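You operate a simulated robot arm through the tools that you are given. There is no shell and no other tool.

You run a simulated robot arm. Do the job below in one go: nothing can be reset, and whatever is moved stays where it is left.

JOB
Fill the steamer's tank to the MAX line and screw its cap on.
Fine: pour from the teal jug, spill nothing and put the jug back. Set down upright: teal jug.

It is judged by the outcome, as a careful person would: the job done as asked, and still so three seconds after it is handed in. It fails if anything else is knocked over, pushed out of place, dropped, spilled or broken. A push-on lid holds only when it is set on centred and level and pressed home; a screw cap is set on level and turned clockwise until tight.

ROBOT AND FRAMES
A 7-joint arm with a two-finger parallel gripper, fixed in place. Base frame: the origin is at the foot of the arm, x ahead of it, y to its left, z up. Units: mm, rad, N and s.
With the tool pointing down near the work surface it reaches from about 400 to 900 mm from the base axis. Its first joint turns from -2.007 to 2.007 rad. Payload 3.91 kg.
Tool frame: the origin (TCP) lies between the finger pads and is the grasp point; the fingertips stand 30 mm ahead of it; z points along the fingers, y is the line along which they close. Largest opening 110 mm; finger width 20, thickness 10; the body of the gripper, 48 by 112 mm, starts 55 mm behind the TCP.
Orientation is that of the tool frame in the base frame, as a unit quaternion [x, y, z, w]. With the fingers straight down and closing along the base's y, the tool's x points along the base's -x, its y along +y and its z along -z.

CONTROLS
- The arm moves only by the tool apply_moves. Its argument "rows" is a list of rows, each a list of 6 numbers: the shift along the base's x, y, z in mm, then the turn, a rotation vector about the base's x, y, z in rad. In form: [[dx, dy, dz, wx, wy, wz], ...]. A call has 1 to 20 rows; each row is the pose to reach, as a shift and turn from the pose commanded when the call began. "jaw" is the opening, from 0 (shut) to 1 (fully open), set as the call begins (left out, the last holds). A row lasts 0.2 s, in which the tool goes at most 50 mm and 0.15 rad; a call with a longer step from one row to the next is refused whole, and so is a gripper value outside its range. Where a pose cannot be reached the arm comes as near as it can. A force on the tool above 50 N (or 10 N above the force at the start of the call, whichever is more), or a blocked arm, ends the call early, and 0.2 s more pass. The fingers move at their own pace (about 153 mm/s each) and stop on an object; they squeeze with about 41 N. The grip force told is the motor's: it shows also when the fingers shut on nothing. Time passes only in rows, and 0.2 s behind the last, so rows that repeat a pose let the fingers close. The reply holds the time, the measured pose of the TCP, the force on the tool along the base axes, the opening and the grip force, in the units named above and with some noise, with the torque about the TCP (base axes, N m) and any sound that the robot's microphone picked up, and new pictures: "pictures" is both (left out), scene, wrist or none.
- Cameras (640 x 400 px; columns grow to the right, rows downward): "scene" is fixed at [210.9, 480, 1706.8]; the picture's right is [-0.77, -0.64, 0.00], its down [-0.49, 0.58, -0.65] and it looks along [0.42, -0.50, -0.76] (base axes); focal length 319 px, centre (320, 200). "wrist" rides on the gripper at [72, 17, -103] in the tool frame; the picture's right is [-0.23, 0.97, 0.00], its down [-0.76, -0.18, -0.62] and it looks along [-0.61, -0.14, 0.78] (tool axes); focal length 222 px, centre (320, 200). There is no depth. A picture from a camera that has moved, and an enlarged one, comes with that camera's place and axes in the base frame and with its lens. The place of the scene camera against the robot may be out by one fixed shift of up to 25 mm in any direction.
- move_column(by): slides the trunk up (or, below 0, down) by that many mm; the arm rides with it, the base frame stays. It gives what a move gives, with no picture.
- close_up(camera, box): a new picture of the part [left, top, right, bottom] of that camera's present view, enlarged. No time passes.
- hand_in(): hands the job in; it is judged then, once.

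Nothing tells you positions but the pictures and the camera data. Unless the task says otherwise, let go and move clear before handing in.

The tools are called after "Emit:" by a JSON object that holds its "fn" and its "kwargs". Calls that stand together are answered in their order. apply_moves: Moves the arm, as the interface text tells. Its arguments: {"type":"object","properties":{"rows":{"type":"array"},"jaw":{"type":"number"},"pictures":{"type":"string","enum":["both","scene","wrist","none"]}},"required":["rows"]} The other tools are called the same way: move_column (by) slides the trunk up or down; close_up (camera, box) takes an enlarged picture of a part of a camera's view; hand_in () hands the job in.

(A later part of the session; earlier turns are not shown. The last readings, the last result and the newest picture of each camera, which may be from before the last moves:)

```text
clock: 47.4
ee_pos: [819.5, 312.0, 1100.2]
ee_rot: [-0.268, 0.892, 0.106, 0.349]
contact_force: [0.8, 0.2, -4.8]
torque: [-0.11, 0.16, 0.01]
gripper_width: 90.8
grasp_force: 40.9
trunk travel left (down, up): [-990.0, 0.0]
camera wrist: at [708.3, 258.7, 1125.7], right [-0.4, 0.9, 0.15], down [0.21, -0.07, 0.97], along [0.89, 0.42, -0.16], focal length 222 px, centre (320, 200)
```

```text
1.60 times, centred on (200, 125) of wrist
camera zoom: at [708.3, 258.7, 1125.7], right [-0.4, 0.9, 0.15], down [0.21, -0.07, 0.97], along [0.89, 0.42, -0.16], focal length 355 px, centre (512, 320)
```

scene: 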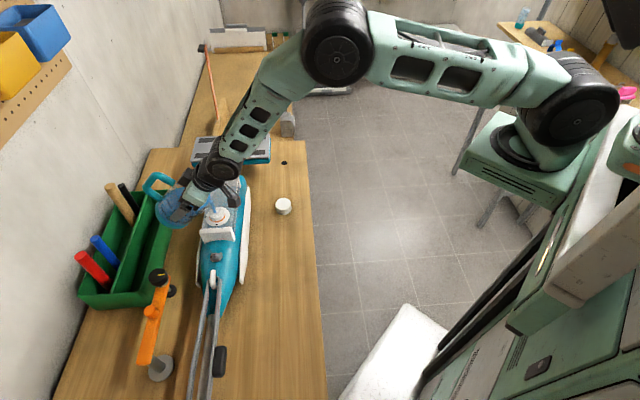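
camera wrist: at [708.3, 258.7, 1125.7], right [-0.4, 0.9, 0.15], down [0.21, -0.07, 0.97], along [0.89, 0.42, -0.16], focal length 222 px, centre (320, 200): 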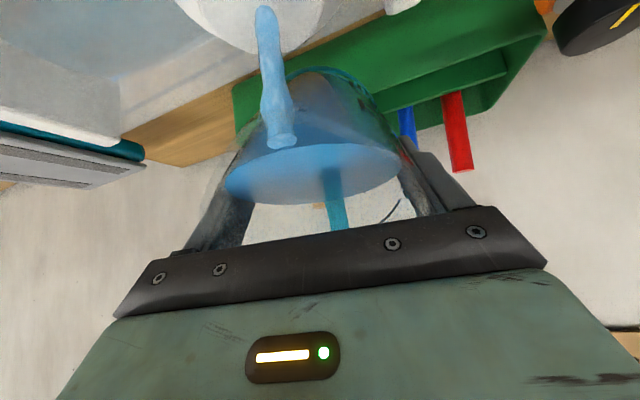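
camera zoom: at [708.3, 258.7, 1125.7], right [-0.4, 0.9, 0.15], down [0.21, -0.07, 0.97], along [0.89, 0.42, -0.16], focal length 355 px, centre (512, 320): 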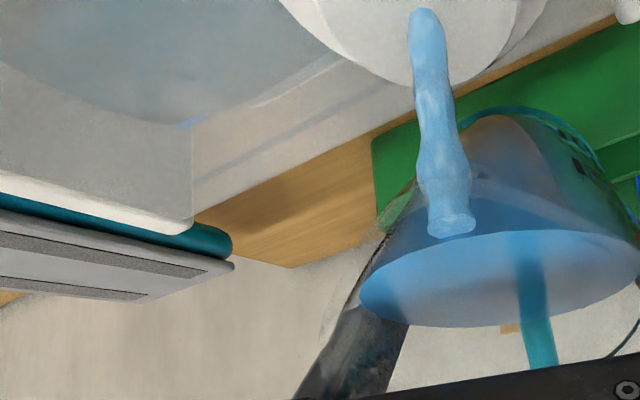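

The weight reading has dropped to about 4.8 N, so perhaps 150–200 ml has been poured. I'll pause the flow by untilting and inspect the tank.

Emit:
{"fn": "apply_moves", "kwargs": {"rows": [[0, 0, 0, -0.05, 0.0755, 0], [0, 0, 2, -0.09, 0.136, 0], [0, 0, 6, -0.11, 0.167, 0], [0, 0, 12, -0.11, 0.167, 0]], "pictures": "both"}}

Emit:
{"fn": "close_up", "kwargs": {"camera": "scene", "box": [195, 165, 255, 235]}}

Emit:
{"fn": "close_up", "kwargs": {"camera": "wrist", "box": [0, 0, 400, 250]}}

Emit:
{"fn": "close_up", "kwargs": {"camera": "scene", "box": [225, 170, 250, 190]}}

```text
clock: 48.4
ee_pos: [819.2, 309.6, 1112.1]
ee_rot: [-0.278, 0.922, 0.078, 0.257]
contact_force: [0.0, 0.0, -5.9]
torque: [-0.13, 0.15, 0.02]
gripper_width: 91.1
grasp_force: 40.5
trunk travel left (down, up): [-990.0, 0.0]
camera wrist: at [713.7, 262.2, 1162.5], right [-0.38, 0.92, 0.12], down [0.37, 0.03, 0.93], along [0.85, 0.39, -0.35], focal length 222 px, centre (320, 200)
```

scene: 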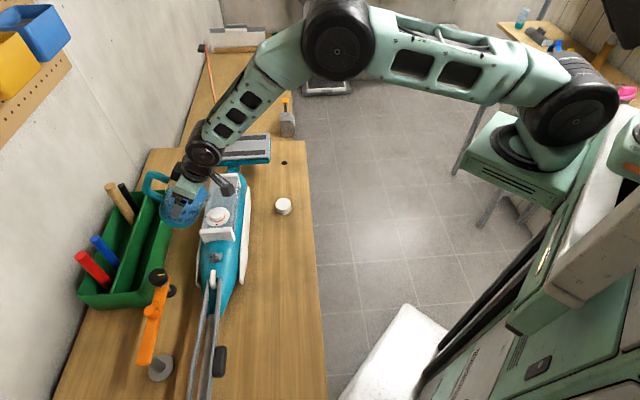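
wrist: 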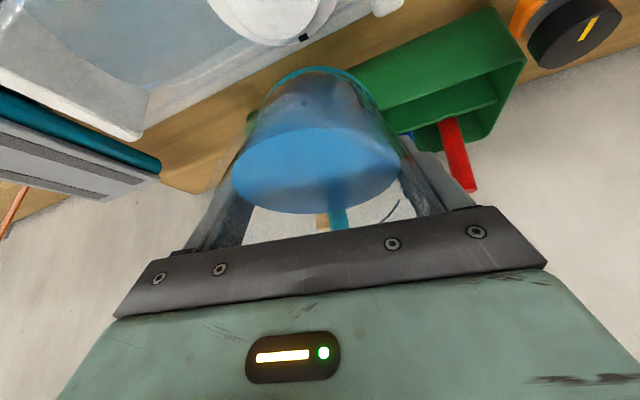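

```text
5.71 times, centred on (225, 200) of scene
camera zoom: at [210.9, 480.0, 1706.8], right [-0.77, -0.64, 0.0], down [-0.49, 0.58, -0.65], along [0.42, -0.5, -0.76], focal length 1824 px, centre (863, 200)
```

zoom: 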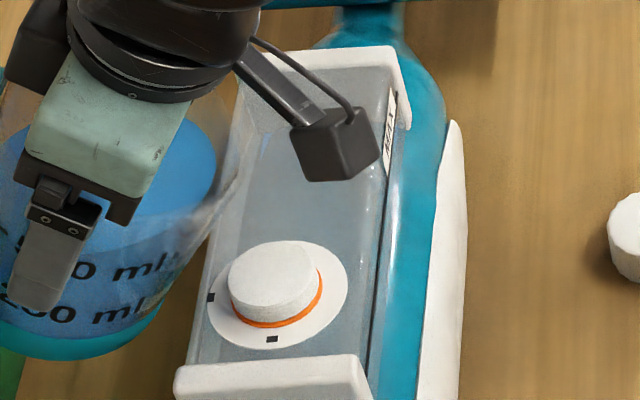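

```text
1.60 times, centred on (200, 125) of wrist
camera zoom: at [713.7, 262.2, 1162.5], right [-0.38, 0.92, 0.12], down [0.37, 0.03, 0.93], along [0.85, 0.39, -0.35], focal length 355 px, centre (512, 320)
```

zoom: 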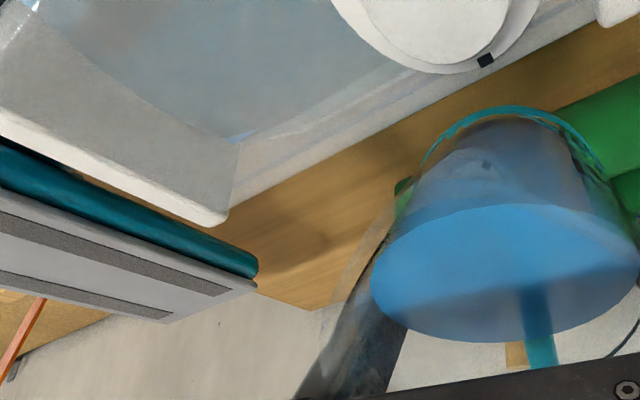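

```text
16.00 times, centred on (238, 180) of scene
camera zoom: at [210.9, 480.0, 1706.8], right [-0.77, -0.64, 0.0], down [-0.49, 0.58, -0.65], along [0.42, -0.5, -0.76], focal length 5108 px, centre (1640, 520)
```

zoom: 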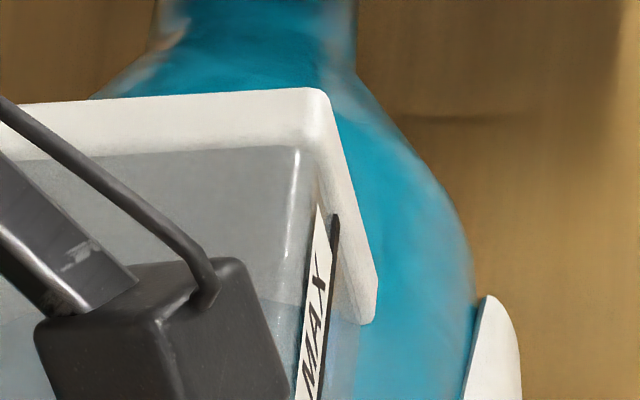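

Flow has stopped cleanly. I'll look closely at the front side of the tank, where the MAX line runs, for a blue level.

Emit:
{"fn": "close_up", "kwargs": {"camera": "scene", "box": [228, 185, 248, 235]}}

Emit:
{"fn": "close_up", "kwargs": {"camera": "scene", "box": [205, 168, 245, 205]}}

Emit:
{"fn": "close_up", "kwargs": {"camera": "scene", "box": [195, 215, 245, 245]}}

```text
8.00 times, centred on (238, 210) of scene
camera zoom: at [210.9, 480.0, 1706.8], right [-0.77, -0.64, 0.0], down [-0.49, 0.58, -0.65], along [0.42, -0.5, -0.76], focal length 2554 px, centre (976, 120)
```

zoom: 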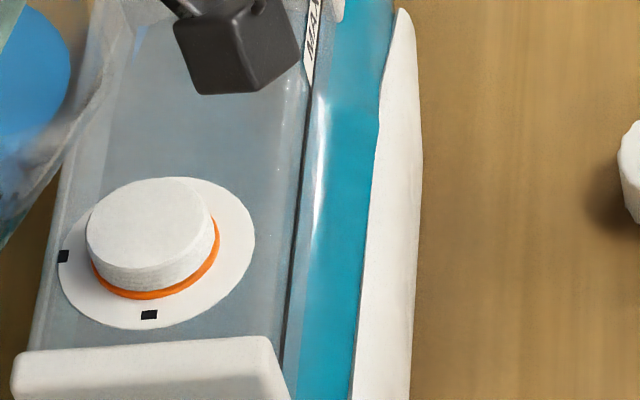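

```text
10.81 times, centred on (225, 186) of scene
camera zoom: at [210.9, 480.0, 1706.8], right [-0.77, -0.64, 0.0], down [-0.49, 0.58, -0.65], along [0.42, -0.5, -0.76], focal length 3452 px, centre (1347, 346)
```

zoom: 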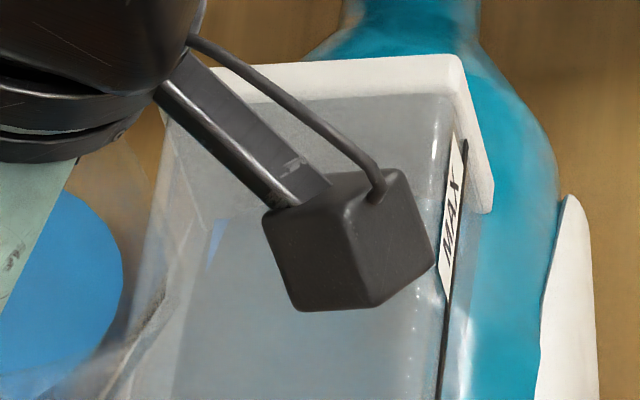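

```text
12.80 times, centred on (220, 230) of scene
camera zoom: at [210.9, 480.0, 1706.8], right [-0.77, -0.64, 0.0], down [-0.49, 0.58, -0.65], along [0.42, -0.5, -0.76], focal length 4087 px, centre (1600, -184)
```

zoom: 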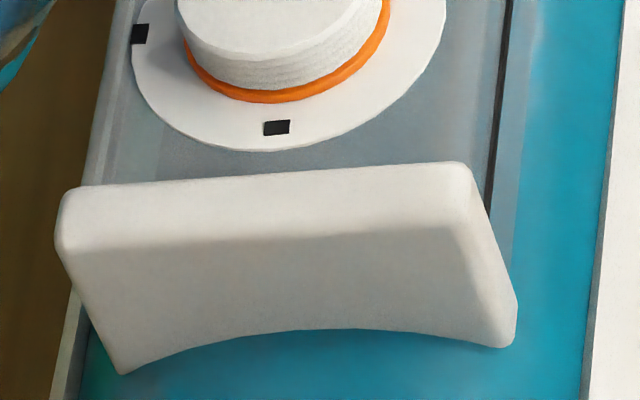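

A small blue wedge is visible in the tank's far corner, so the water is going in and the level is still low. I'll return to the pouring tilt and continue a bit steeper.

Emit:
{"fn": "apply_moves", "kwargs": {"rows": [[0, 0, -6, 0.05, -0.0755, 0], [0, 1, -12, 0.09, -0.136, 0], [0, 1.5, -14, 0.12, -0.181, 0], [0, 1.5, -15, 0.138, -0.208, 0], [0, 1.5, -15, 0.152, -0.23, 0], [0, 1.5, -15, 0.165, -0.25, 0]], "pictures": "both"}}

Emit:
{"fn": "close_up", "kwargs": {"camera": "scene", "box": [195, 165, 255, 235]}}

```text
clock: 49.8
ee_pos: [819.6, 311.2, 1097.4]
ee_rot: [-0.263, 0.873, 0.118, 0.393]
contact_force: [0.6, -0.1, -6.1]
torque: [-0.1, 0.15, 0.05]
gripper_width: 90.8
grasp_force: 40.8
trunk travel left (down, up): [-990.0, 0.0]
camera wrist: at [705.8, 258.0, 1110.8], right [-0.41, 0.9, 0.17], down [0.13, -0.13, 0.98], along [0.9, 0.43, -0.06], focal length 222 px, centre (320, 200)
```

scene: 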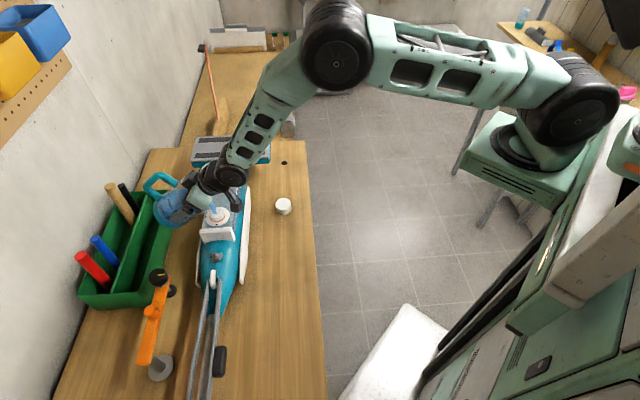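
wrist: 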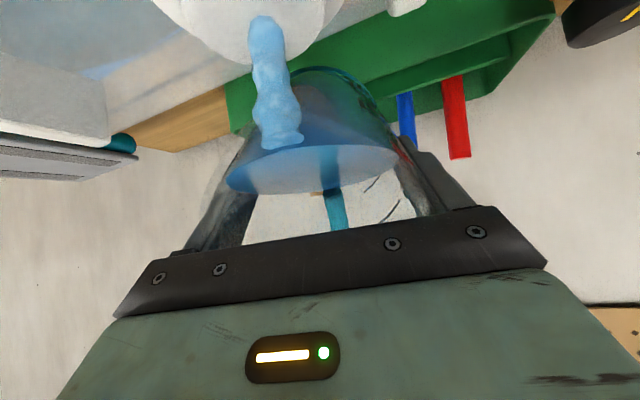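

```text
5.71 times, centred on (225, 200) of scene
camera zoom: at [210.9, 480.0, 1706.8], right [-0.77, -0.64, 0.0], down [-0.49, 0.58, -0.65], along [0.42, -0.5, -0.76], focal length 1824 px, centre (863, 200)
```

zoom: 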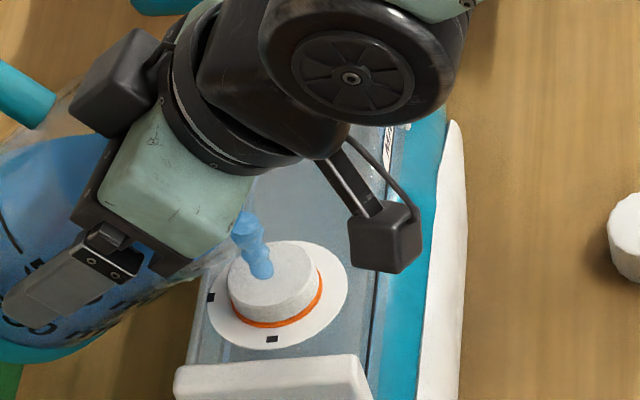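

The stream is centred and steady. I'll hold here about a second, then ease back to check the level.

Emit:
{"fn": "apply_moves", "kwargs": {"rows": [[0, 0, 0, 0, 0, 0], [0, 0, 0, 0, 0, 0], [0, 0, 0, 0, 0, 0], [0, 0, 0, 0, 0, 0], [0, 0, 0, 0, 0, 0]], "pictures": "both"}}

Emit:
{"fn": "close_up", "kwargs": {"camera": "scene", "box": [195, 165, 255, 235]}}

Emit:
{"fn": "close_up", "kwargs": {"camera": "wrist", "box": [0, 0, 400, 250]}}

```text
clock: 51.0
ee_pos: [818.7, 313.0, 1097.3]
ee_rot: [-0.263, 0.874, 0.118, 0.392]
contact_force: [-1.0, 0.0, -5.5]
torque: [-0.08, 0.18, 0.0]
gripper_width: 91.0
grasp_force: 41.1
trunk travel left (down, up): [-990.0, 0.0]
camera wrist: at [705.8, 258.2, 1111.0], right [-0.41, 0.9, 0.17], down [0.13, -0.13, 0.98], along [0.9, 0.43, -0.07], focal length 222 px, centre (320, 200)
```

scene: 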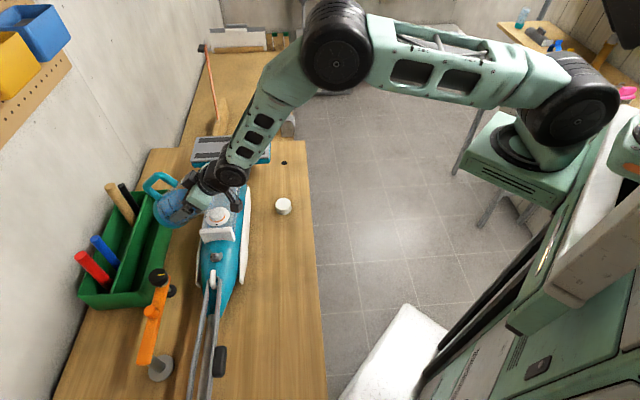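
wrist: 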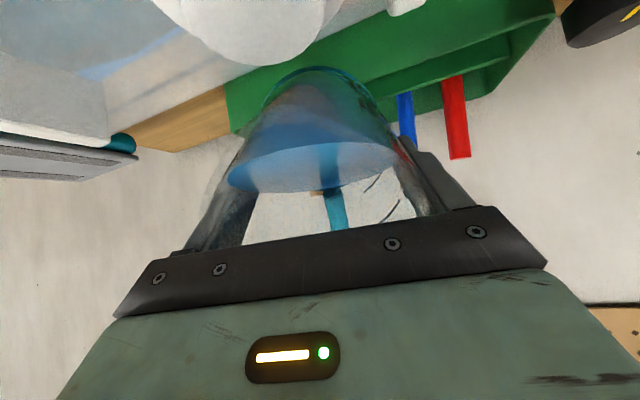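

```text
5.71 times, centred on (225, 200) of scene
camera zoom: at [210.9, 480.0, 1706.8], right [-0.77, -0.64, 0.0], down [-0.49, 0.58, -0.65], along [0.42, -0.5, -0.76], focal length 1824 px, centre (863, 200)
```

zoom: 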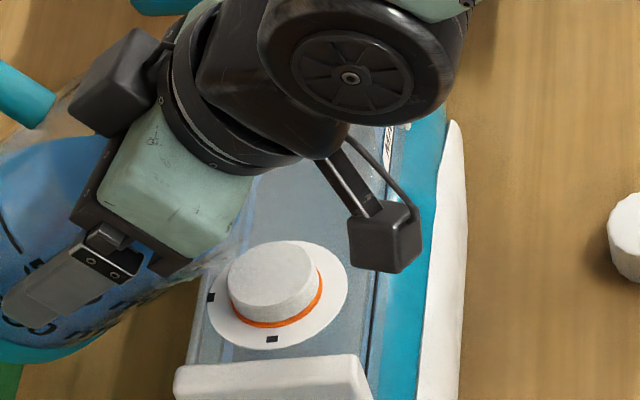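

```text
1.60 times, centred on (200, 125) of wrist
camera zoom: at [705.8, 258.2, 1111.0], right [-0.41, 0.9, 0.17], down [0.13, -0.13, 0.98], along [0.9, 0.43, -0.07], focal length 355 px, centre (512, 320)
```

zoom: 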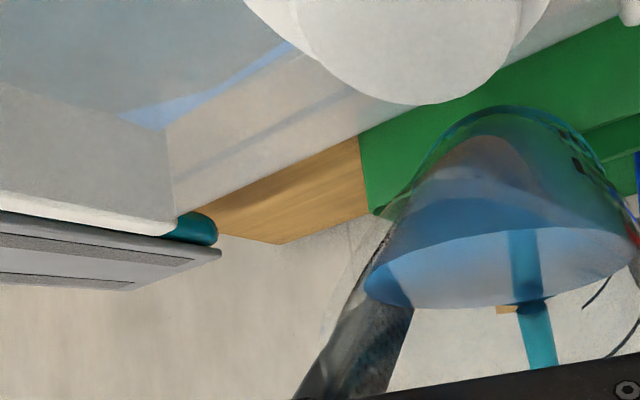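

The flow has settled at this tilt, and a blue strip of water is now visible along the tank's wall-side channel. About 140 ml is in. I'll tilt further in steps, keeping the spout in place.

Emit:
{"fn": "apply_moves", "kwargs": {"rows": [[-0.2, -0.1, 0.7, 0.0138, -0.0208, 0], [-0.4, -0.3, 1.5, 0.0276, -0.0417, 0], [-0.7, -0.5, 2.3, 0.0414, -0.0625, 0], [-0.9, -0.6, 3, 0.0552, -0.0834, 0], [-0.9, -0.6, 3, 0.0552, -0.0834, 0], [-0.9, -0.6, 3, 0.0552, -0.0834, 0]], "pictures": "both"}}

Emit:
{"fn": "close_up", "kwargs": {"camera": "scene", "box": [195, 165, 255, 235]}}

Emit:
{"fn": "close_up", "kwargs": {"camera": "wrist", "box": [0, 0, 400, 250]}}

```text
clock: 52.4
ee_pos: [818.5, 312.6, 1100.5]
ee_rot: [-0.256, 0.852, 0.131, 0.436]
contact_force: [0.9, -0.2, -5.1]
torque: [-0.07, 0.12, -0.01]
gripper_width: 91.1
grasp_force: 41.1
trunk travel left (down, up): [-990.0, 0.0]
camera wrist: at [704.5, 258.3, 1101.5], right [-0.43, 0.89, 0.18], down [0.05, -0.18, 0.98], along [0.9, 0.43, 0.03], focal length 222 px, centre (320, 200)
```

scene: 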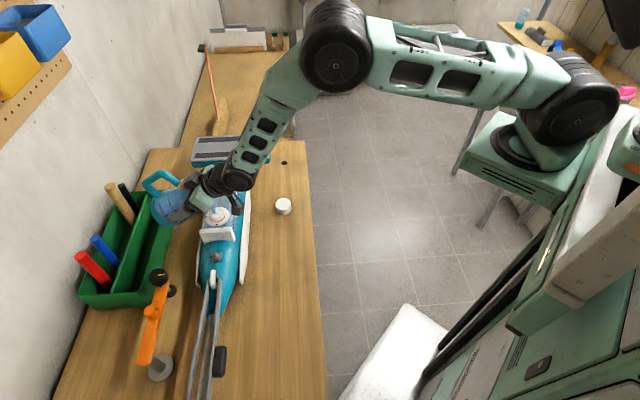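
wrist: 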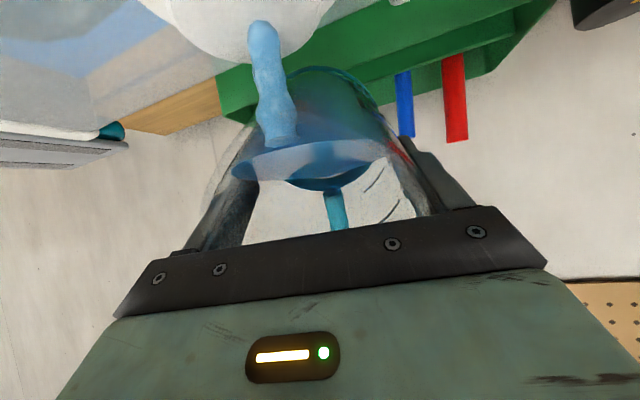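

```text
5.71 times, centred on (225, 200) of scene
camera zoom: at [210.9, 480.0, 1706.8], right [-0.77, -0.64, 0.0], down [-0.49, 0.58, -0.65], along [0.42, -0.5, -0.76], focal length 1824 px, centre (863, 200)
```

zoom: 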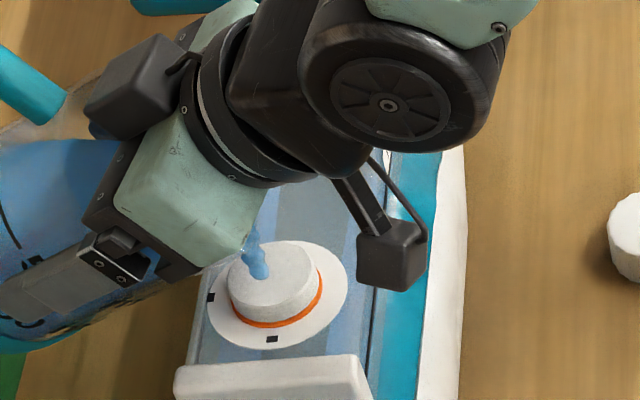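

```text
1.60 times, centred on (200, 125) of wrist
camera zoom: at [704.5, 258.3, 1101.5], right [-0.43, 0.89, 0.18], down [0.05, -0.18, 0.98], along [0.9, 0.43, 0.03], focal length 355 px, centre (512, 320)
```

zoom: 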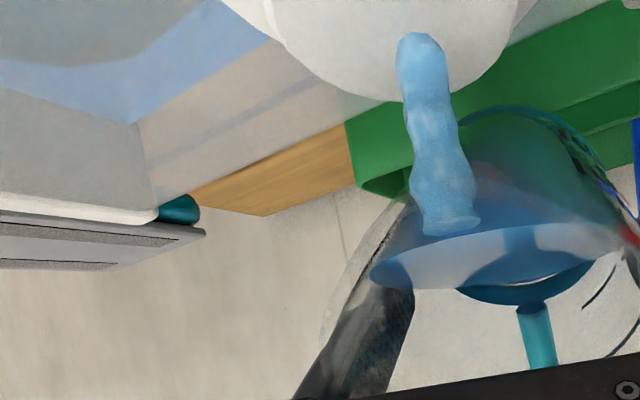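

The level is rising well, now near z 998 against an estimated MAX line near z 1016. I'll continue in smaller steps with the spout held over the neck.

Emit:
{"fn": "apply_moves", "kwargs": {"rows": [[-0.3, -0.2, 0.7, 0.0138, -0.0208, 0], [-0.7, -0.4, 1.5, 0.0276, -0.0417, 0], [-1, -0.7, 2.3, 0.0414, -0.0625, 0], [-1.4, -0.9, 3, 0.0552, -0.0834, 0], [-1.4, -0.9, 3, 0.0552, -0.0834, 0], [-1.4, -0.9, 3, 0.0552, -0.0834, 0]], "pictures": "both"}}

Emit:
{"fn": "close_up", "kwargs": {"camera": "scene", "box": [195, 165, 255, 235]}}

Emit:
{"fn": "close_up", "kwargs": {"camera": "wrist", "box": [0, 0, 400, 250]}}

```text
clock: 53.8
ee_pos: [817.0, 311.2, 1103.5]
ee_rot: [-0.249, 0.83, 0.143, 0.478]
contact_force: [0.3, -0.2, -3.7]
torque: [-0.06, 0.12, 0.02]
gripper_width: 90.8
grasp_force: 40.6
trunk travel left (down, up): [-990.0, 0.0]
camera wrist: at [703.4, 256.7, 1092.0], right [-0.44, 0.87, 0.2], down [-0.03, -0.24, 0.97], along [0.9, 0.42, 0.13], focal length 222 px, centre (320, 200)
```

scene: 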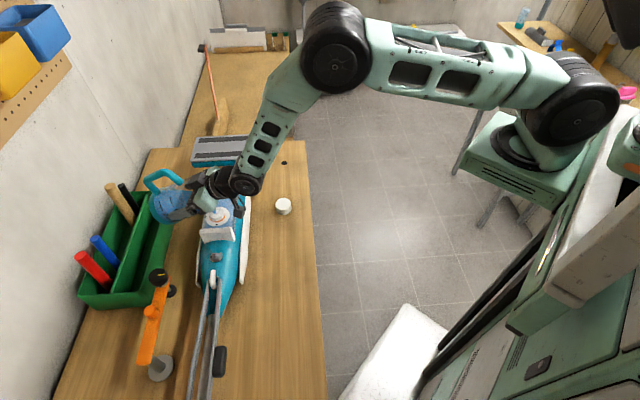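
wrist: 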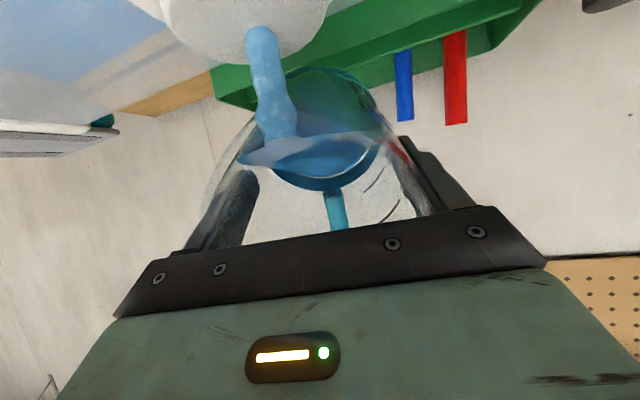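

```text
5.71 times, centred on (225, 200) of scene
camera zoom: at [210.9, 480.0, 1706.8], right [-0.77, -0.64, 0.0], down [-0.49, 0.58, -0.65], along [0.42, -0.5, -0.76], focal length 1824 px, centre (863, 200)
```

zoom: 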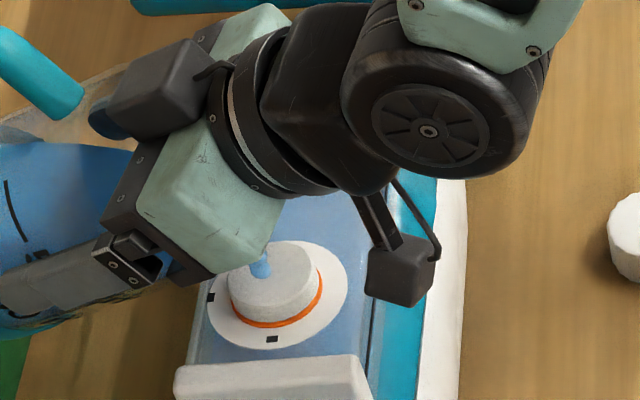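

```text
1.60 times, centred on (200, 125) of wrist
camera zoom: at [703.4, 256.7, 1092.0], right [-0.44, 0.87, 0.2], down [-0.03, -0.24, 0.97], along [0.9, 0.42, 0.13], focal length 355 px, centre (512, 320)
```

zoom: 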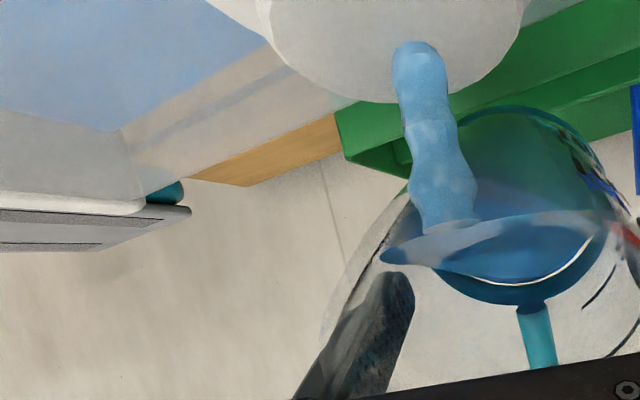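

The tank surface now covers fully in blue. I estimate the level near z 1004 and still flowing, so I'll let this tilt settle.

Emit:
{"fn": "apply_moves", "kwargs": {"rows": [[0, 0, 0, 0, 0, 0], [0, 0, 0, 0, 0, 0], [0, 0, 0, 0, 0, 0], [0, 0, 0, 0, 0, 0]], "pictures": "both"}}

Emit:
{"fn": "close_up", "kwargs": {"camera": "scene", "box": [195, 165, 255, 235]}}

Emit:
{"fn": "close_up", "kwargs": {"camera": "wrist", "box": [0, 0, 400, 250]}}

```text
clock: 54.8
ee_pos: [818.6, 310.4, 1103.3]
ee_rot: [-0.249, 0.83, 0.143, 0.478]
contact_force: [0.8, 1.4, -3.5]
torque: [-0.08, 0.07, 0.01]
gripper_width: 90.9
grasp_force: 40.9
trunk travel left (down, up): [-990.0, 0.0]
camera wrist: at [703.4, 256.7, 1092.0], right [-0.44, 0.87, 0.2], down [-0.03, -0.23, 0.97], along [0.9, 0.42, 0.13], focal length 222 px, centre (320, 200)
```

scene: 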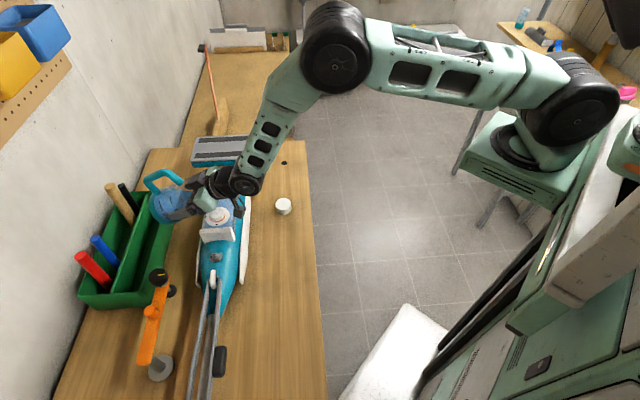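
wrist: 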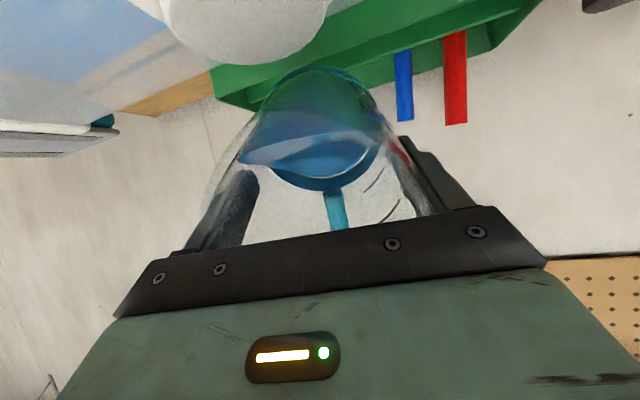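

```text
5.71 times, centred on (225, 200) of scene
camera zoom: at [210.9, 480.0, 1706.8], right [-0.77, -0.64, 0.0], down [-0.49, 0.58, -0.65], along [0.42, -0.5, -0.76], focal length 1824 px, centre (863, 200)
```

zoom: 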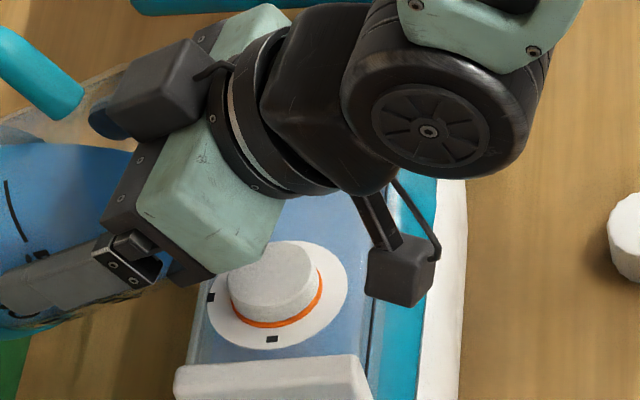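

```text
1.60 times, centred on (200, 125) of wrist
camera zoom: at [703.4, 256.7, 1092.0], right [-0.44, 0.87, 0.2], down [-0.03, -0.23, 0.97], along [0.9, 0.42, 0.13], focal length 355 px, centre (512, 320)
```

zoom: 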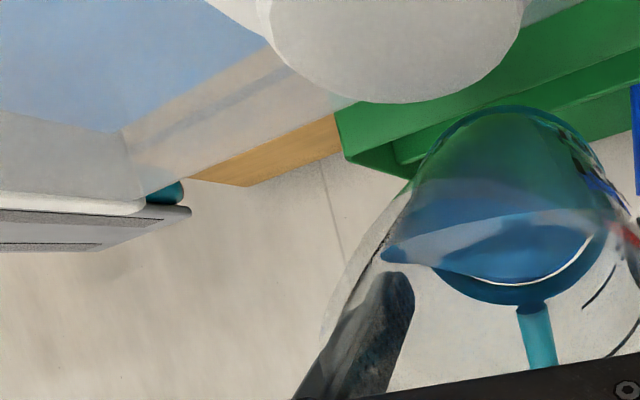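

Flow has settled. I'll untilt and raise the jug so the scene camera can see the MAX mark against the water level.

Emit:
{"fn": "apply_moves", "kwargs": {"rows": [[0, 0, 3, -0.06, 0.09, 0], [0, 0, 8, -0.13, 0.196, 0], [0, 0, 14, -0.2, 0.302, 0], [1, 1, 20, -0.27, 0.408, 0], [1, 2, 25, -0.33, 0.498, 0], [1, 3, 28, -0.356, 0.538, 0], [1, 3, 28, -0.356, 0.538, 0]], "pictures": "both"}}

Emit:
{"fn": "close_up", "kwargs": {"camera": "scene", "box": [195, 165, 255, 235]}}

Emit:
{"fn": "close_up", "kwargs": {"camera": "scene", "box": [225, 170, 250, 190]}}

Emit:
{"fn": "close_up", "kwargs": {"camera": "scene", "box": [228, 180, 248, 205]}}

```text
clock: 56.4
ee_pos: [817.4, 315.0, 1130.5]
ee_rot: [-0.283, 0.938, 0.057, 0.19]
contact_force: [-0.2, -0.3, -3.9]
torque: [-0.06, 0.08, 0.03]
gripper_width: 90.8
grasp_force: 41.0
trunk travel left (down, up): [-990.0, 0.0]
camera wrist: at [720.1, 270.5, 1197.8], right [-0.36, 0.93, 0.09], down [0.48, 0.11, 0.87], along [0.8, 0.36, -0.48], focal length 222 px, centre (320, 200)
```

scene: 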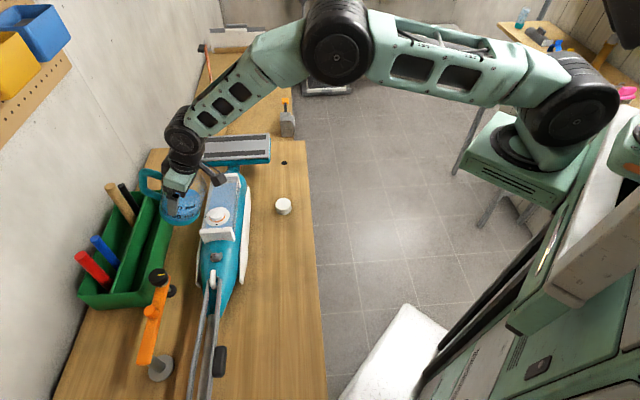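
wrist: 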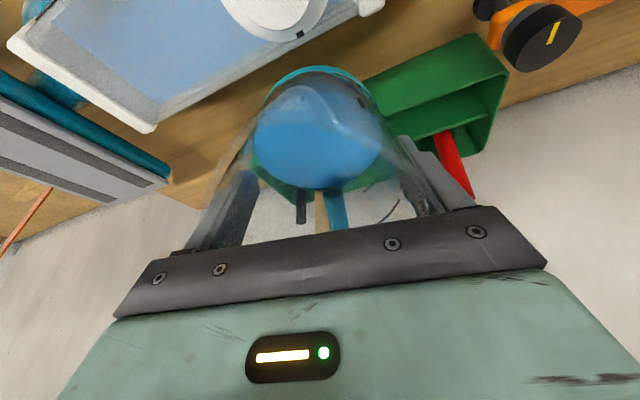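

```text
5.71 times, centred on (225, 200) of scene
camera zoom: at [210.9, 480.0, 1706.8], right [-0.77, -0.64, 0.0], down [-0.49, 0.58, -0.65], along [0.42, -0.5, -0.76], focal length 1824 px, centre (863, 200)
```

zoom: 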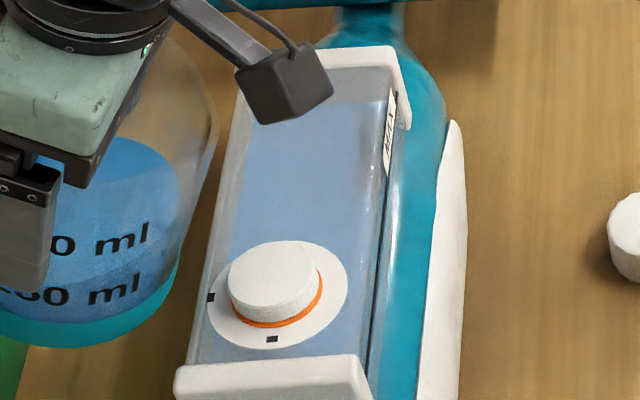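

```text
16.00 times, centred on (238, 180) of scene
camera zoom: at [210.9, 480.0, 1706.8], right [-0.77, -0.64, 0.0], down [-0.49, 0.58, -0.65], along [0.42, -0.5, -0.76], focal length 5108 px, centre (1640, 520)
```

zoom: 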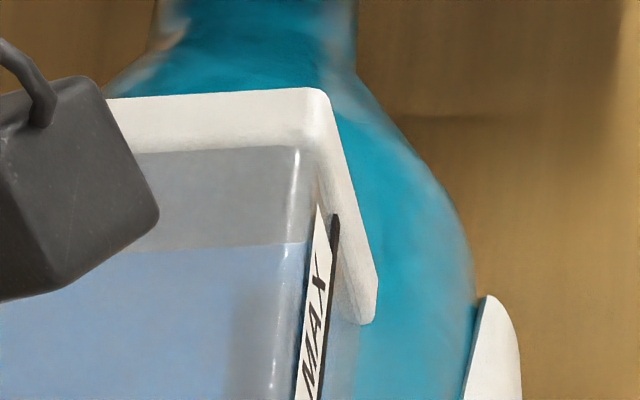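

```text
16.00 times, centred on (238, 192) of scene
camera zoom: at [210.9, 480.0, 1706.8], right [-0.77, -0.64, 0.0], down [-0.49, 0.58, -0.65], along [0.42, -0.5, -0.76], focal length 5108 px, centre (1632, 320)
```

zoom: 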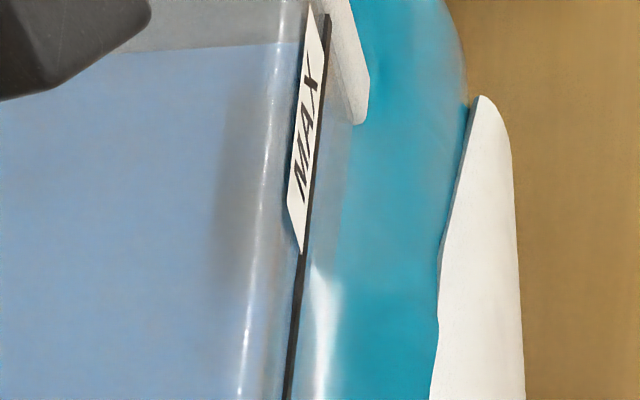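

The scene view shows the waterline on the far wall clearly, below the top but still short of where I think the MAX line lies. I'll zoom the wrist view to triangulate both.

Emit:
{"fn": "close_up", "kwargs": {"camera": "wrist", "box": [0, 0, 240, 150]}}

Emit:
{"fn": "close_up", "kwargs": {"camera": "wrist", "box": [0, 0, 110, 70]}}

```text
2.67 times, centred on (120, 75) of wrist
camera zoom: at [720.1, 270.5, 1197.8], right [-0.36, 0.93, 0.09], down [0.48, 0.11, 0.87], along [0.8, 0.36, -0.48], focal length 592 px, centre (853, 533)
```

zoom: 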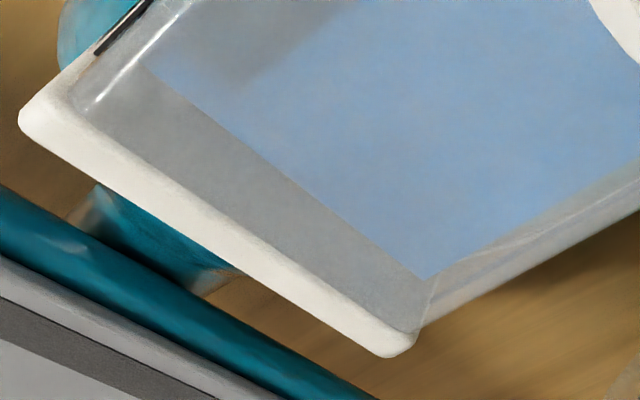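

```text
5.71 times, centred on (55, 35) of wrist
camera zoom: at [720.1, 270.5, 1197.8], right [-0.36, 0.93, 0.09], down [0.48, 0.11, 0.87], along [0.8, 0.36, -0.48], focal length 1269 px, centre (1834, 1143)
```

zoom: 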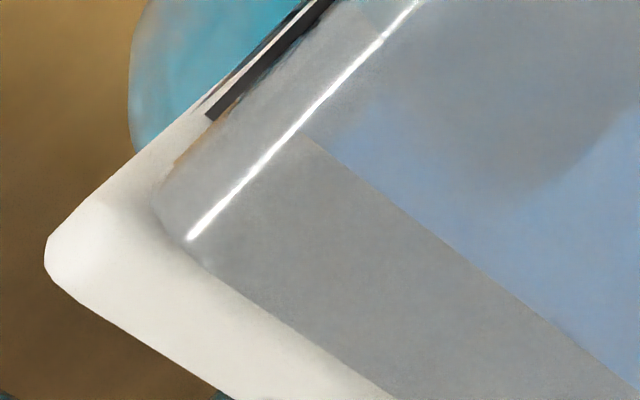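

My two estimates put the water only a few mm to about 11 mm below the MAX line, so I need a level side view. With the jug safely below pouring tilt, I'll carry it over to the front side and use the wrist camera there.

Emit:
{"fn": "apply_moves", "kwargs": {"rows": [[0, 0, 6, 0, 0, 0], [0, 0, 16, 0, 0, 0], [-4, -2, 28, 0, 0, 0.02], [-12, -6, 40, 0, 0, 0.05], [-24, -11, 50, 0, 0, 0.08], [-40, -19, 57, 0, 0, 0.12], [-58, -27, 60, 0, 0, 0.17], [-76, -36, 60, 0, 0, 0.22], [-94, -44, 60, 0, 0, 0.27], [-112, -53, 60, 0, 0, 0.32], [-130, -61, 60, 0, 0, 0.37], [-148, -70, 60, 0, 0, 0.42], [-166, -78, 60, 0, 0, 0.47], [-184, -87, 60, 0, 0, 0.52], [-202, -95, 60, 0, 0, 0.57], [-218, -103, 60, 0, 0, 0.61], [-230, -108, 60, 0, 0, 0.637], [-235, -111, 60, 0, 0, 0.637]], "pictures": "both"}}

```text
clock: 60.2
ee_pos: [582.8, 202.2, 1191.7]
ee_rot: [-0.562, 0.803, 0.114, 0.162]
contact_force: [0.2, 0.3, -2.7]
torque: [-0.08, 0.06, -0.01]
gripper_width: 91.0
grasp_force: 41.4
trunk travel left (down, up): [-990.0, 0.0]
camera wrist: at [531.0, 109.1, 1257.6], right [-0.84, 0.53, 0.09], down [0.32, 0.37, 0.87], along [0.43, 0.76, -0.48], focal length 222 px, centre (320, 200)
```

scene: 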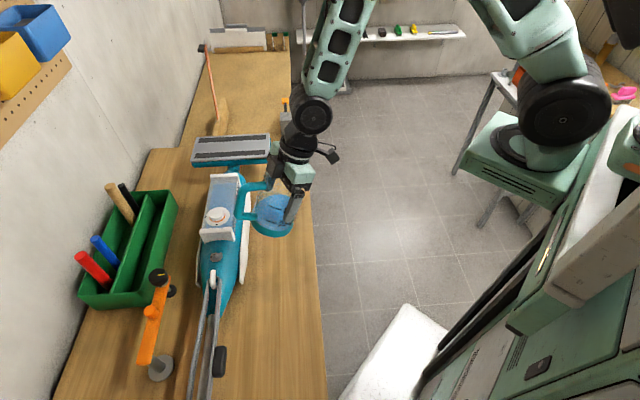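
wrist: 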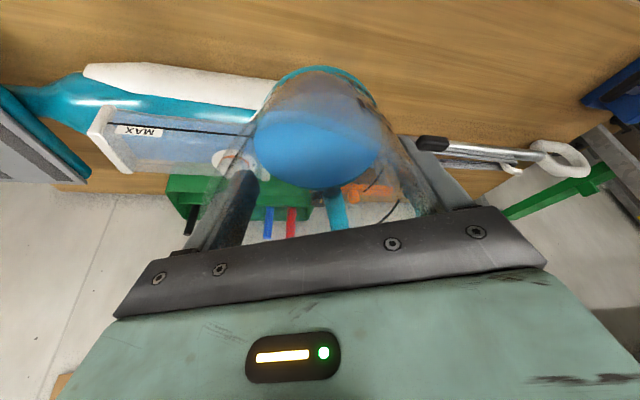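

A good angled view of the tank's front face with the MAX label. I'll zoom here, then tilt slightly and lower for a level view.

Emit:
{"fn": "close_up", "kwargs": {"camera": "wrist", "box": [85, 100, 265, 180]}}

Emit:
{"fn": "apply_moves", "kwargs": {"rows": [[0, 0, -8, 0.03, -0.011, 0], [0, 0, -20, 0.08, -0.029, 0], [0, 0, -34, 0.13, -0.047, 0], [0, 0, -50, 0.18, -0.066, 0], [0, 0, -66, 0.23, -0.084, 0], [0, 0, -82, 0.28, -0.102, 0], [0, 0, -98, 0.31, -0.113, 0], [0, 0, -114, 0.329, -0.12, 0], [0, 0, -128, 0.329, -0.12, 0], [0, 0, -140, 0.329, -0.12, 0], [0, 0, -150, 0.329, -0.12, 0], [0, 0, -155, 0.329, -0.12, 0], [0, 0, -155, 0.329, -0.12, 0]], "pictures": "both"}}

```text
3.56 times, centred on (175, 140) of wrist
camera zoom: at [531.0, 109.1, 1257.6], right [-0.84, 0.53, 0.09], down [0.32, 0.37, 0.87], along [0.43, 0.76, -0.48], focal length 790 px, centre (836, 413)
```

zoom: 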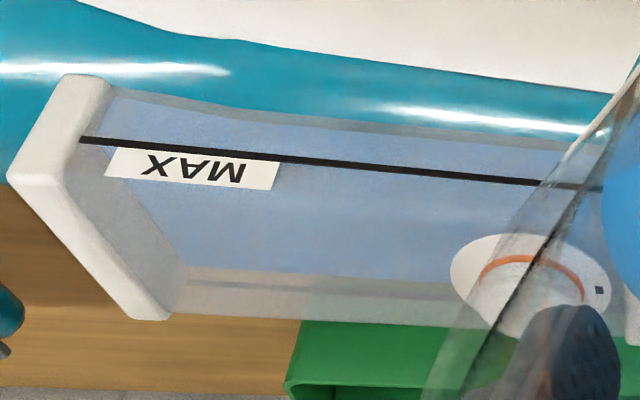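

```text
clock: 63.0
ee_pos: [583.4, 202.1, 1038.4]
ee_rot: [-0.534, 0.763, 0.21, 0.299]
contact_force: [-0.1, -0.3, -4.7]
torque: [-0.1, 0.05, 0.02]
gripper_width: 90.7
grasp_force: 40.8
trunk travel left (down, up): [-990.0, 0.0]
camera wrist: at [525.9, 93.0, 1062.3], right [-0.86, 0.49, 0.16], down [0.21, 0.06, 0.98], along [0.47, 0.87, -0.16], focal length 222 px, centre (320, 200)
```

scene: 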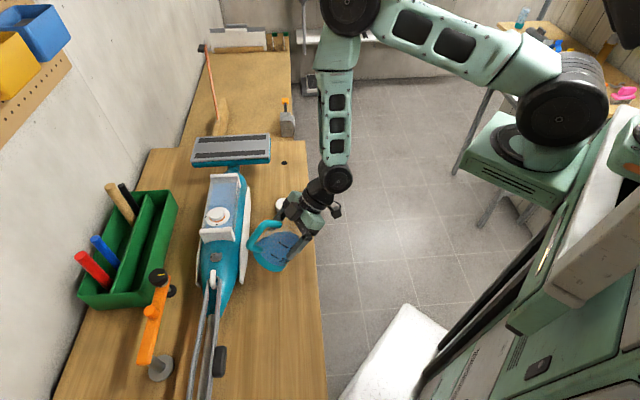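
wrist: 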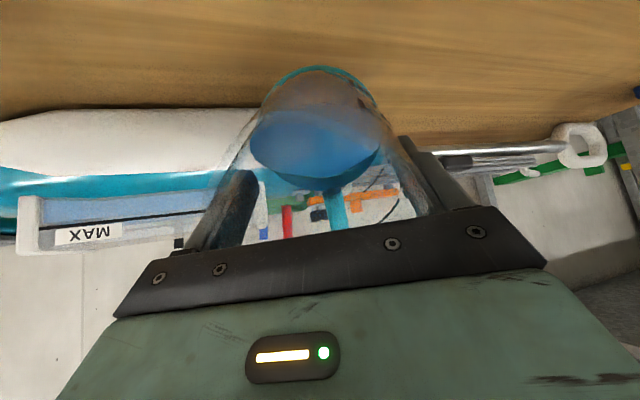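

The view is now almost level with the tank. I'll zoom in on the front face to compare the water level with the MAX line.

Emit:
{"fn": "close_up", "kwargs": {"camera": "wrist", "box": [10, 180, 220, 260]}}

Emit:
{"fn": "close_up", "kwargs": {"camera": "wrist", "box": [15, 190, 125, 255]}}

```text
3.05 times, centred on (115, 220) of wrist
camera zoom: at [525.9, 93.0, 1062.3], right [-0.86, 0.49, 0.16], down [0.21, 0.06, 0.98], along [0.47, 0.87, -0.16], focal length 677 px, centre (945, 139)
```

zoom: 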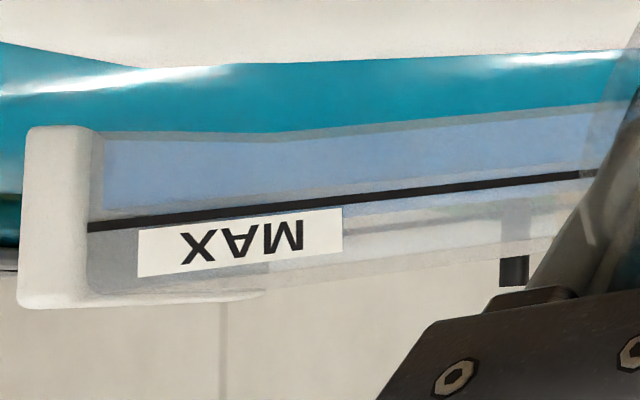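

```text
5.82 times, centred on (70, 222) of wrist
camera zoom: at [525.9, 93.0, 1062.3], right [-0.86, 0.49, 0.16], down [0.21, 0.06, 0.98], along [0.47, 0.87, -0.16], focal length 1292 px, centre (1774, 69)
```

zoom: 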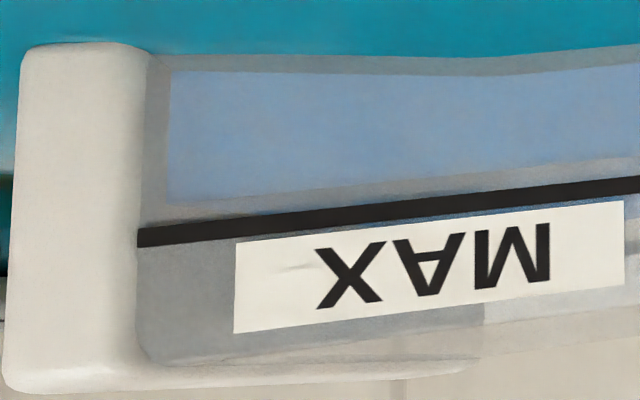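

The water's front edge sits roughly 5 mm below the MAX line. I'll lower the camera to the line's own height to remove parallax before deciding how much more to pour.

Emit:
{"fn": "apply_moves", "kwargs": {"rows": [[0, 0, -4, 0.025, -0.009, 0], [0, 0, -9, 0.055, -0.02, 0], [0, 0, -14, 0.085, -0.031, 0], [0, 0, -19, 0.11, -0.04, 0], [0, 0, -23, 0.125, -0.0455, 0], [0, 0, -23, 0.125, -0.0455, 0], [0, 0, -23, 0.125, -0.0455, 0]], "pictures": "wrist"}}

Emit:
{"fn": "close_up", "kwargs": {"camera": "wrist", "box": [10, 190, 220, 270]}}

Emit:
{"fn": "close_up", "kwargs": {"camera": "wrist", "box": [15, 200, 125, 265]}}

```text
clock: 64.6
ee_pos: [582.6, 201.6, 1012.9]
ee_rot: [-0.519, 0.741, 0.245, 0.349]
contact_force: [0.8, 1.1, -3.1]
torque: [-0.14, 0.03, 0.01]
gripper_width: 90.9
grasp_force: 41.2
trunk travel left (down, up): [-990.0, 0.0]
camera wrist: at [524.6, 90.6, 1021.9], right [-0.87, 0.47, 0.18], down [0.17, -0.06, 0.98], along [0.47, 0.88, -0.03], focal length 222 px, centre (320, 200)
```

wrist: 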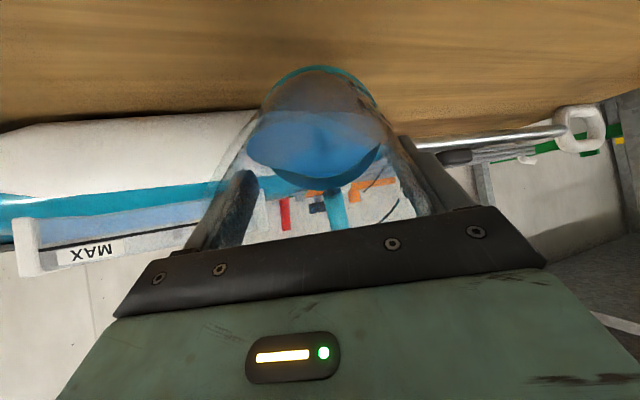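

```text
3.05 times, centred on (115, 230) of wrist
camera zoom: at [524.6, 90.6, 1021.9], right [-0.87, 0.47, 0.18], down [0.17, -0.06, 0.98], along [0.47, 0.88, -0.03], focal length 677 px, centre (945, 109)
```

zoom: 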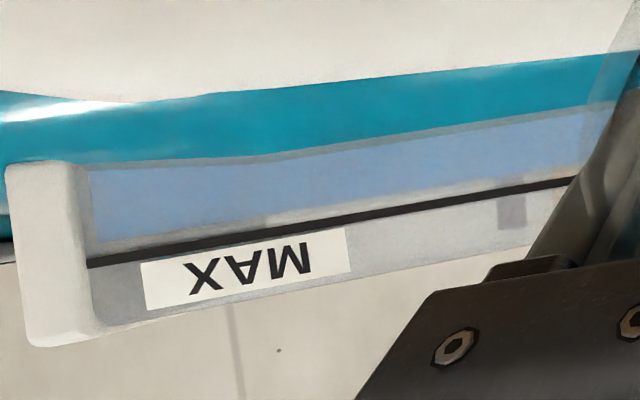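

```text
5.82 times, centred on (70, 232) of wrist
camera zoom: at [524.6, 90.6, 1021.9], right [-0.87, 0.47, 0.18], down [0.17, -0.06, 0.98], along [0.47, 0.88, -0.03], focal length 1292 px, centre (1774, 11)
```

zoom: 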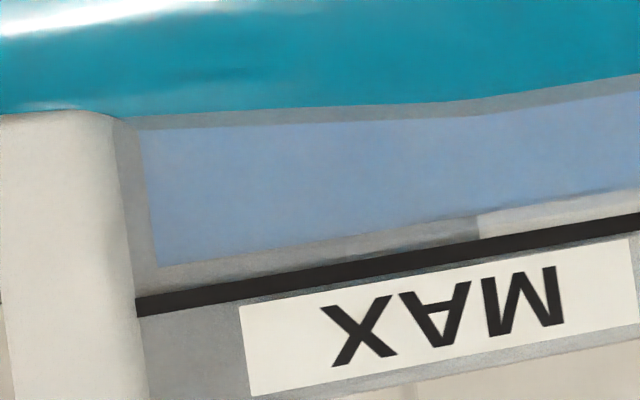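

From a level view the water is about 5.8 mm below the MAX line's centre, so roughly 80 ml more is needed. I'll take the jug back over to the pouring side.

Emit:
{"fn": "apply_moves", "kwargs": {"rows": [[0, 0, 4, -0.02, 0.007, 0], [0, 0, 12, -0.05, 0.018, 0], [0, 0, 24, -0.09, 0.033, 0], [0, 0, 40, -0.14, 0.051, 0], [0, 0, 58, -0.19, 0.069, 0], [0, 0, 78, -0.24, 0.087, 0], [0, 0, 98, -0.29, 0.105, 0], [0, 0, 118, -0.34, 0.124, 0], [0, 0, 138, -0.38, 0.138, 0], [0, 0, 156, -0.42, 0.153, 0], [0, 0, 170, -0.444, 0.1615, 0], [0, 0, 178, -0.444, 0.1615, 0], [0, 0, 178, -0.444, 0.1615, 0]], "pictures": "none"}}

Emit:
{"fn": "apply_moves", "kwargs": {"rows": [[4, 2, 0, 0, 0, -0.01], [12, 6, 0, 0, 0, -0.03], [24, 11, 0, 0, 0, -0.065], [40, 19, 0, 0, 0, -0.11], [58, 27, 0, 0, 0, -0.16], [76, 36, 0, 0, 0, -0.21], [94, 44, 0, 0, 0, -0.26], [112, 53, 0, 0, 0, -0.31], [130, 61, 0, 0, 0, -0.36], [148, 70, 0, 0, 0, -0.41], [166, 78, 0, 0, 0, -0.46], [184, 87, 0, 0, 0, -0.51], [202, 95, 0, 0, 0, -0.56], [218, 103, 0, 0, 0, -0.6], [228, 108, -5, 0, 0, -0.63], [234, 111, -14, 0, 0, -0.637], [235, 112, -26, 0, 0, -0.637], [235, 112, -40, 0, 0, -0.637], [235, 112, -52, 0, 0, -0.637], [235, 112, -60, 0, 0, -0.637]], "pictures": "both"}}

Emit:
{"fn": "close_up", "kwargs": {"camera": "scene", "box": [225, 170, 250, 190]}}

```text
clock: 67.4
ee_pos: [584.0, 203.9, 1191.7]
ee_rot: [-0.561, 0.802, 0.116, 0.167]
contact_force: [0.3, 0.2, -2.9]
torque: [-0.13, 0.02, 0.01]
gripper_width: 90.9
grasp_force: 40.9
trunk travel left (down, up): [-990.0, 0.0]
```

```text
clock: 71.6
ee_pos: [816.6, 315.8, 1130.0]
ee_rot: [-0.282, 0.938, 0.058, 0.196]
contact_force: [-0.5, 0.3, -3.6]
torque: [-0.04, 0.09, -0.02]
gripper_width: 91.0
grasp_force: 41.4
trunk travel left (down, up): [-990.0, 0.0]
camera wrist: at [718.7, 270.8, 1194.7], right [-0.36, 0.93, 0.09], down [0.47, 0.1, 0.88], along [0.8, 0.36, -0.47], focal length 222 px, centre (320, 200)
```

scene: 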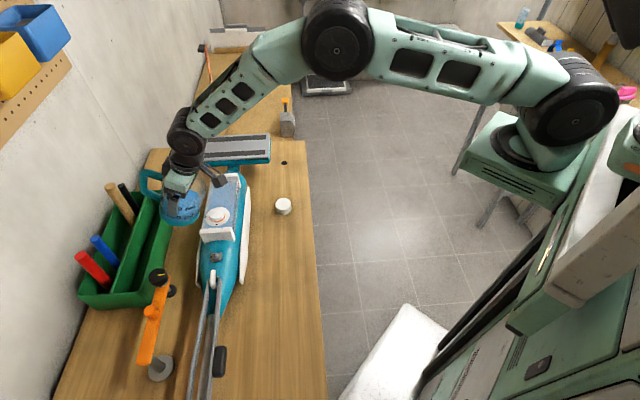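
wrist: 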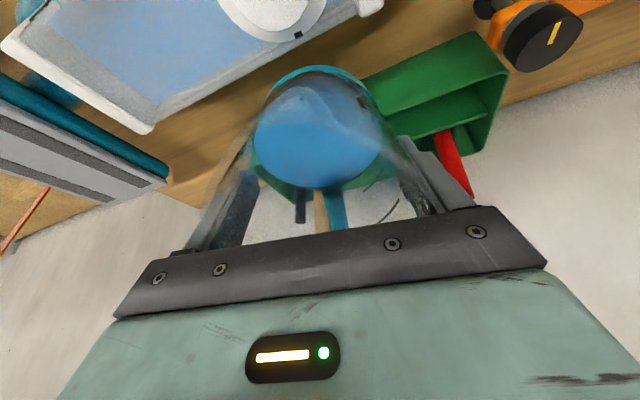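

```text
16.00 times, centred on (238, 180) of scene
camera zoom: at [210.9, 480.0, 1706.8], right [-0.77, -0.64, 0.0], down [-0.49, 0.58, -0.65], along [0.42, -0.5, -0.76], focal length 5108 px, centre (1640, 520)
```

zoom: 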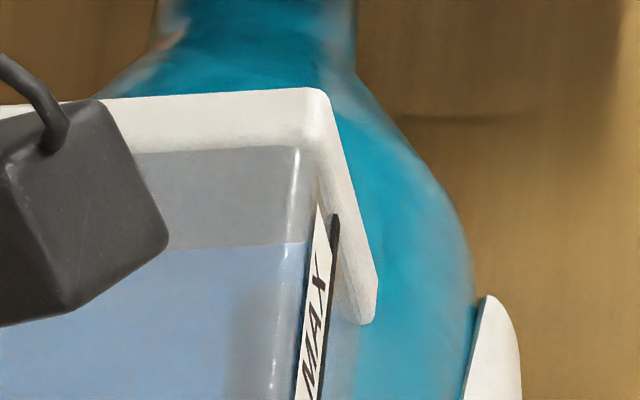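

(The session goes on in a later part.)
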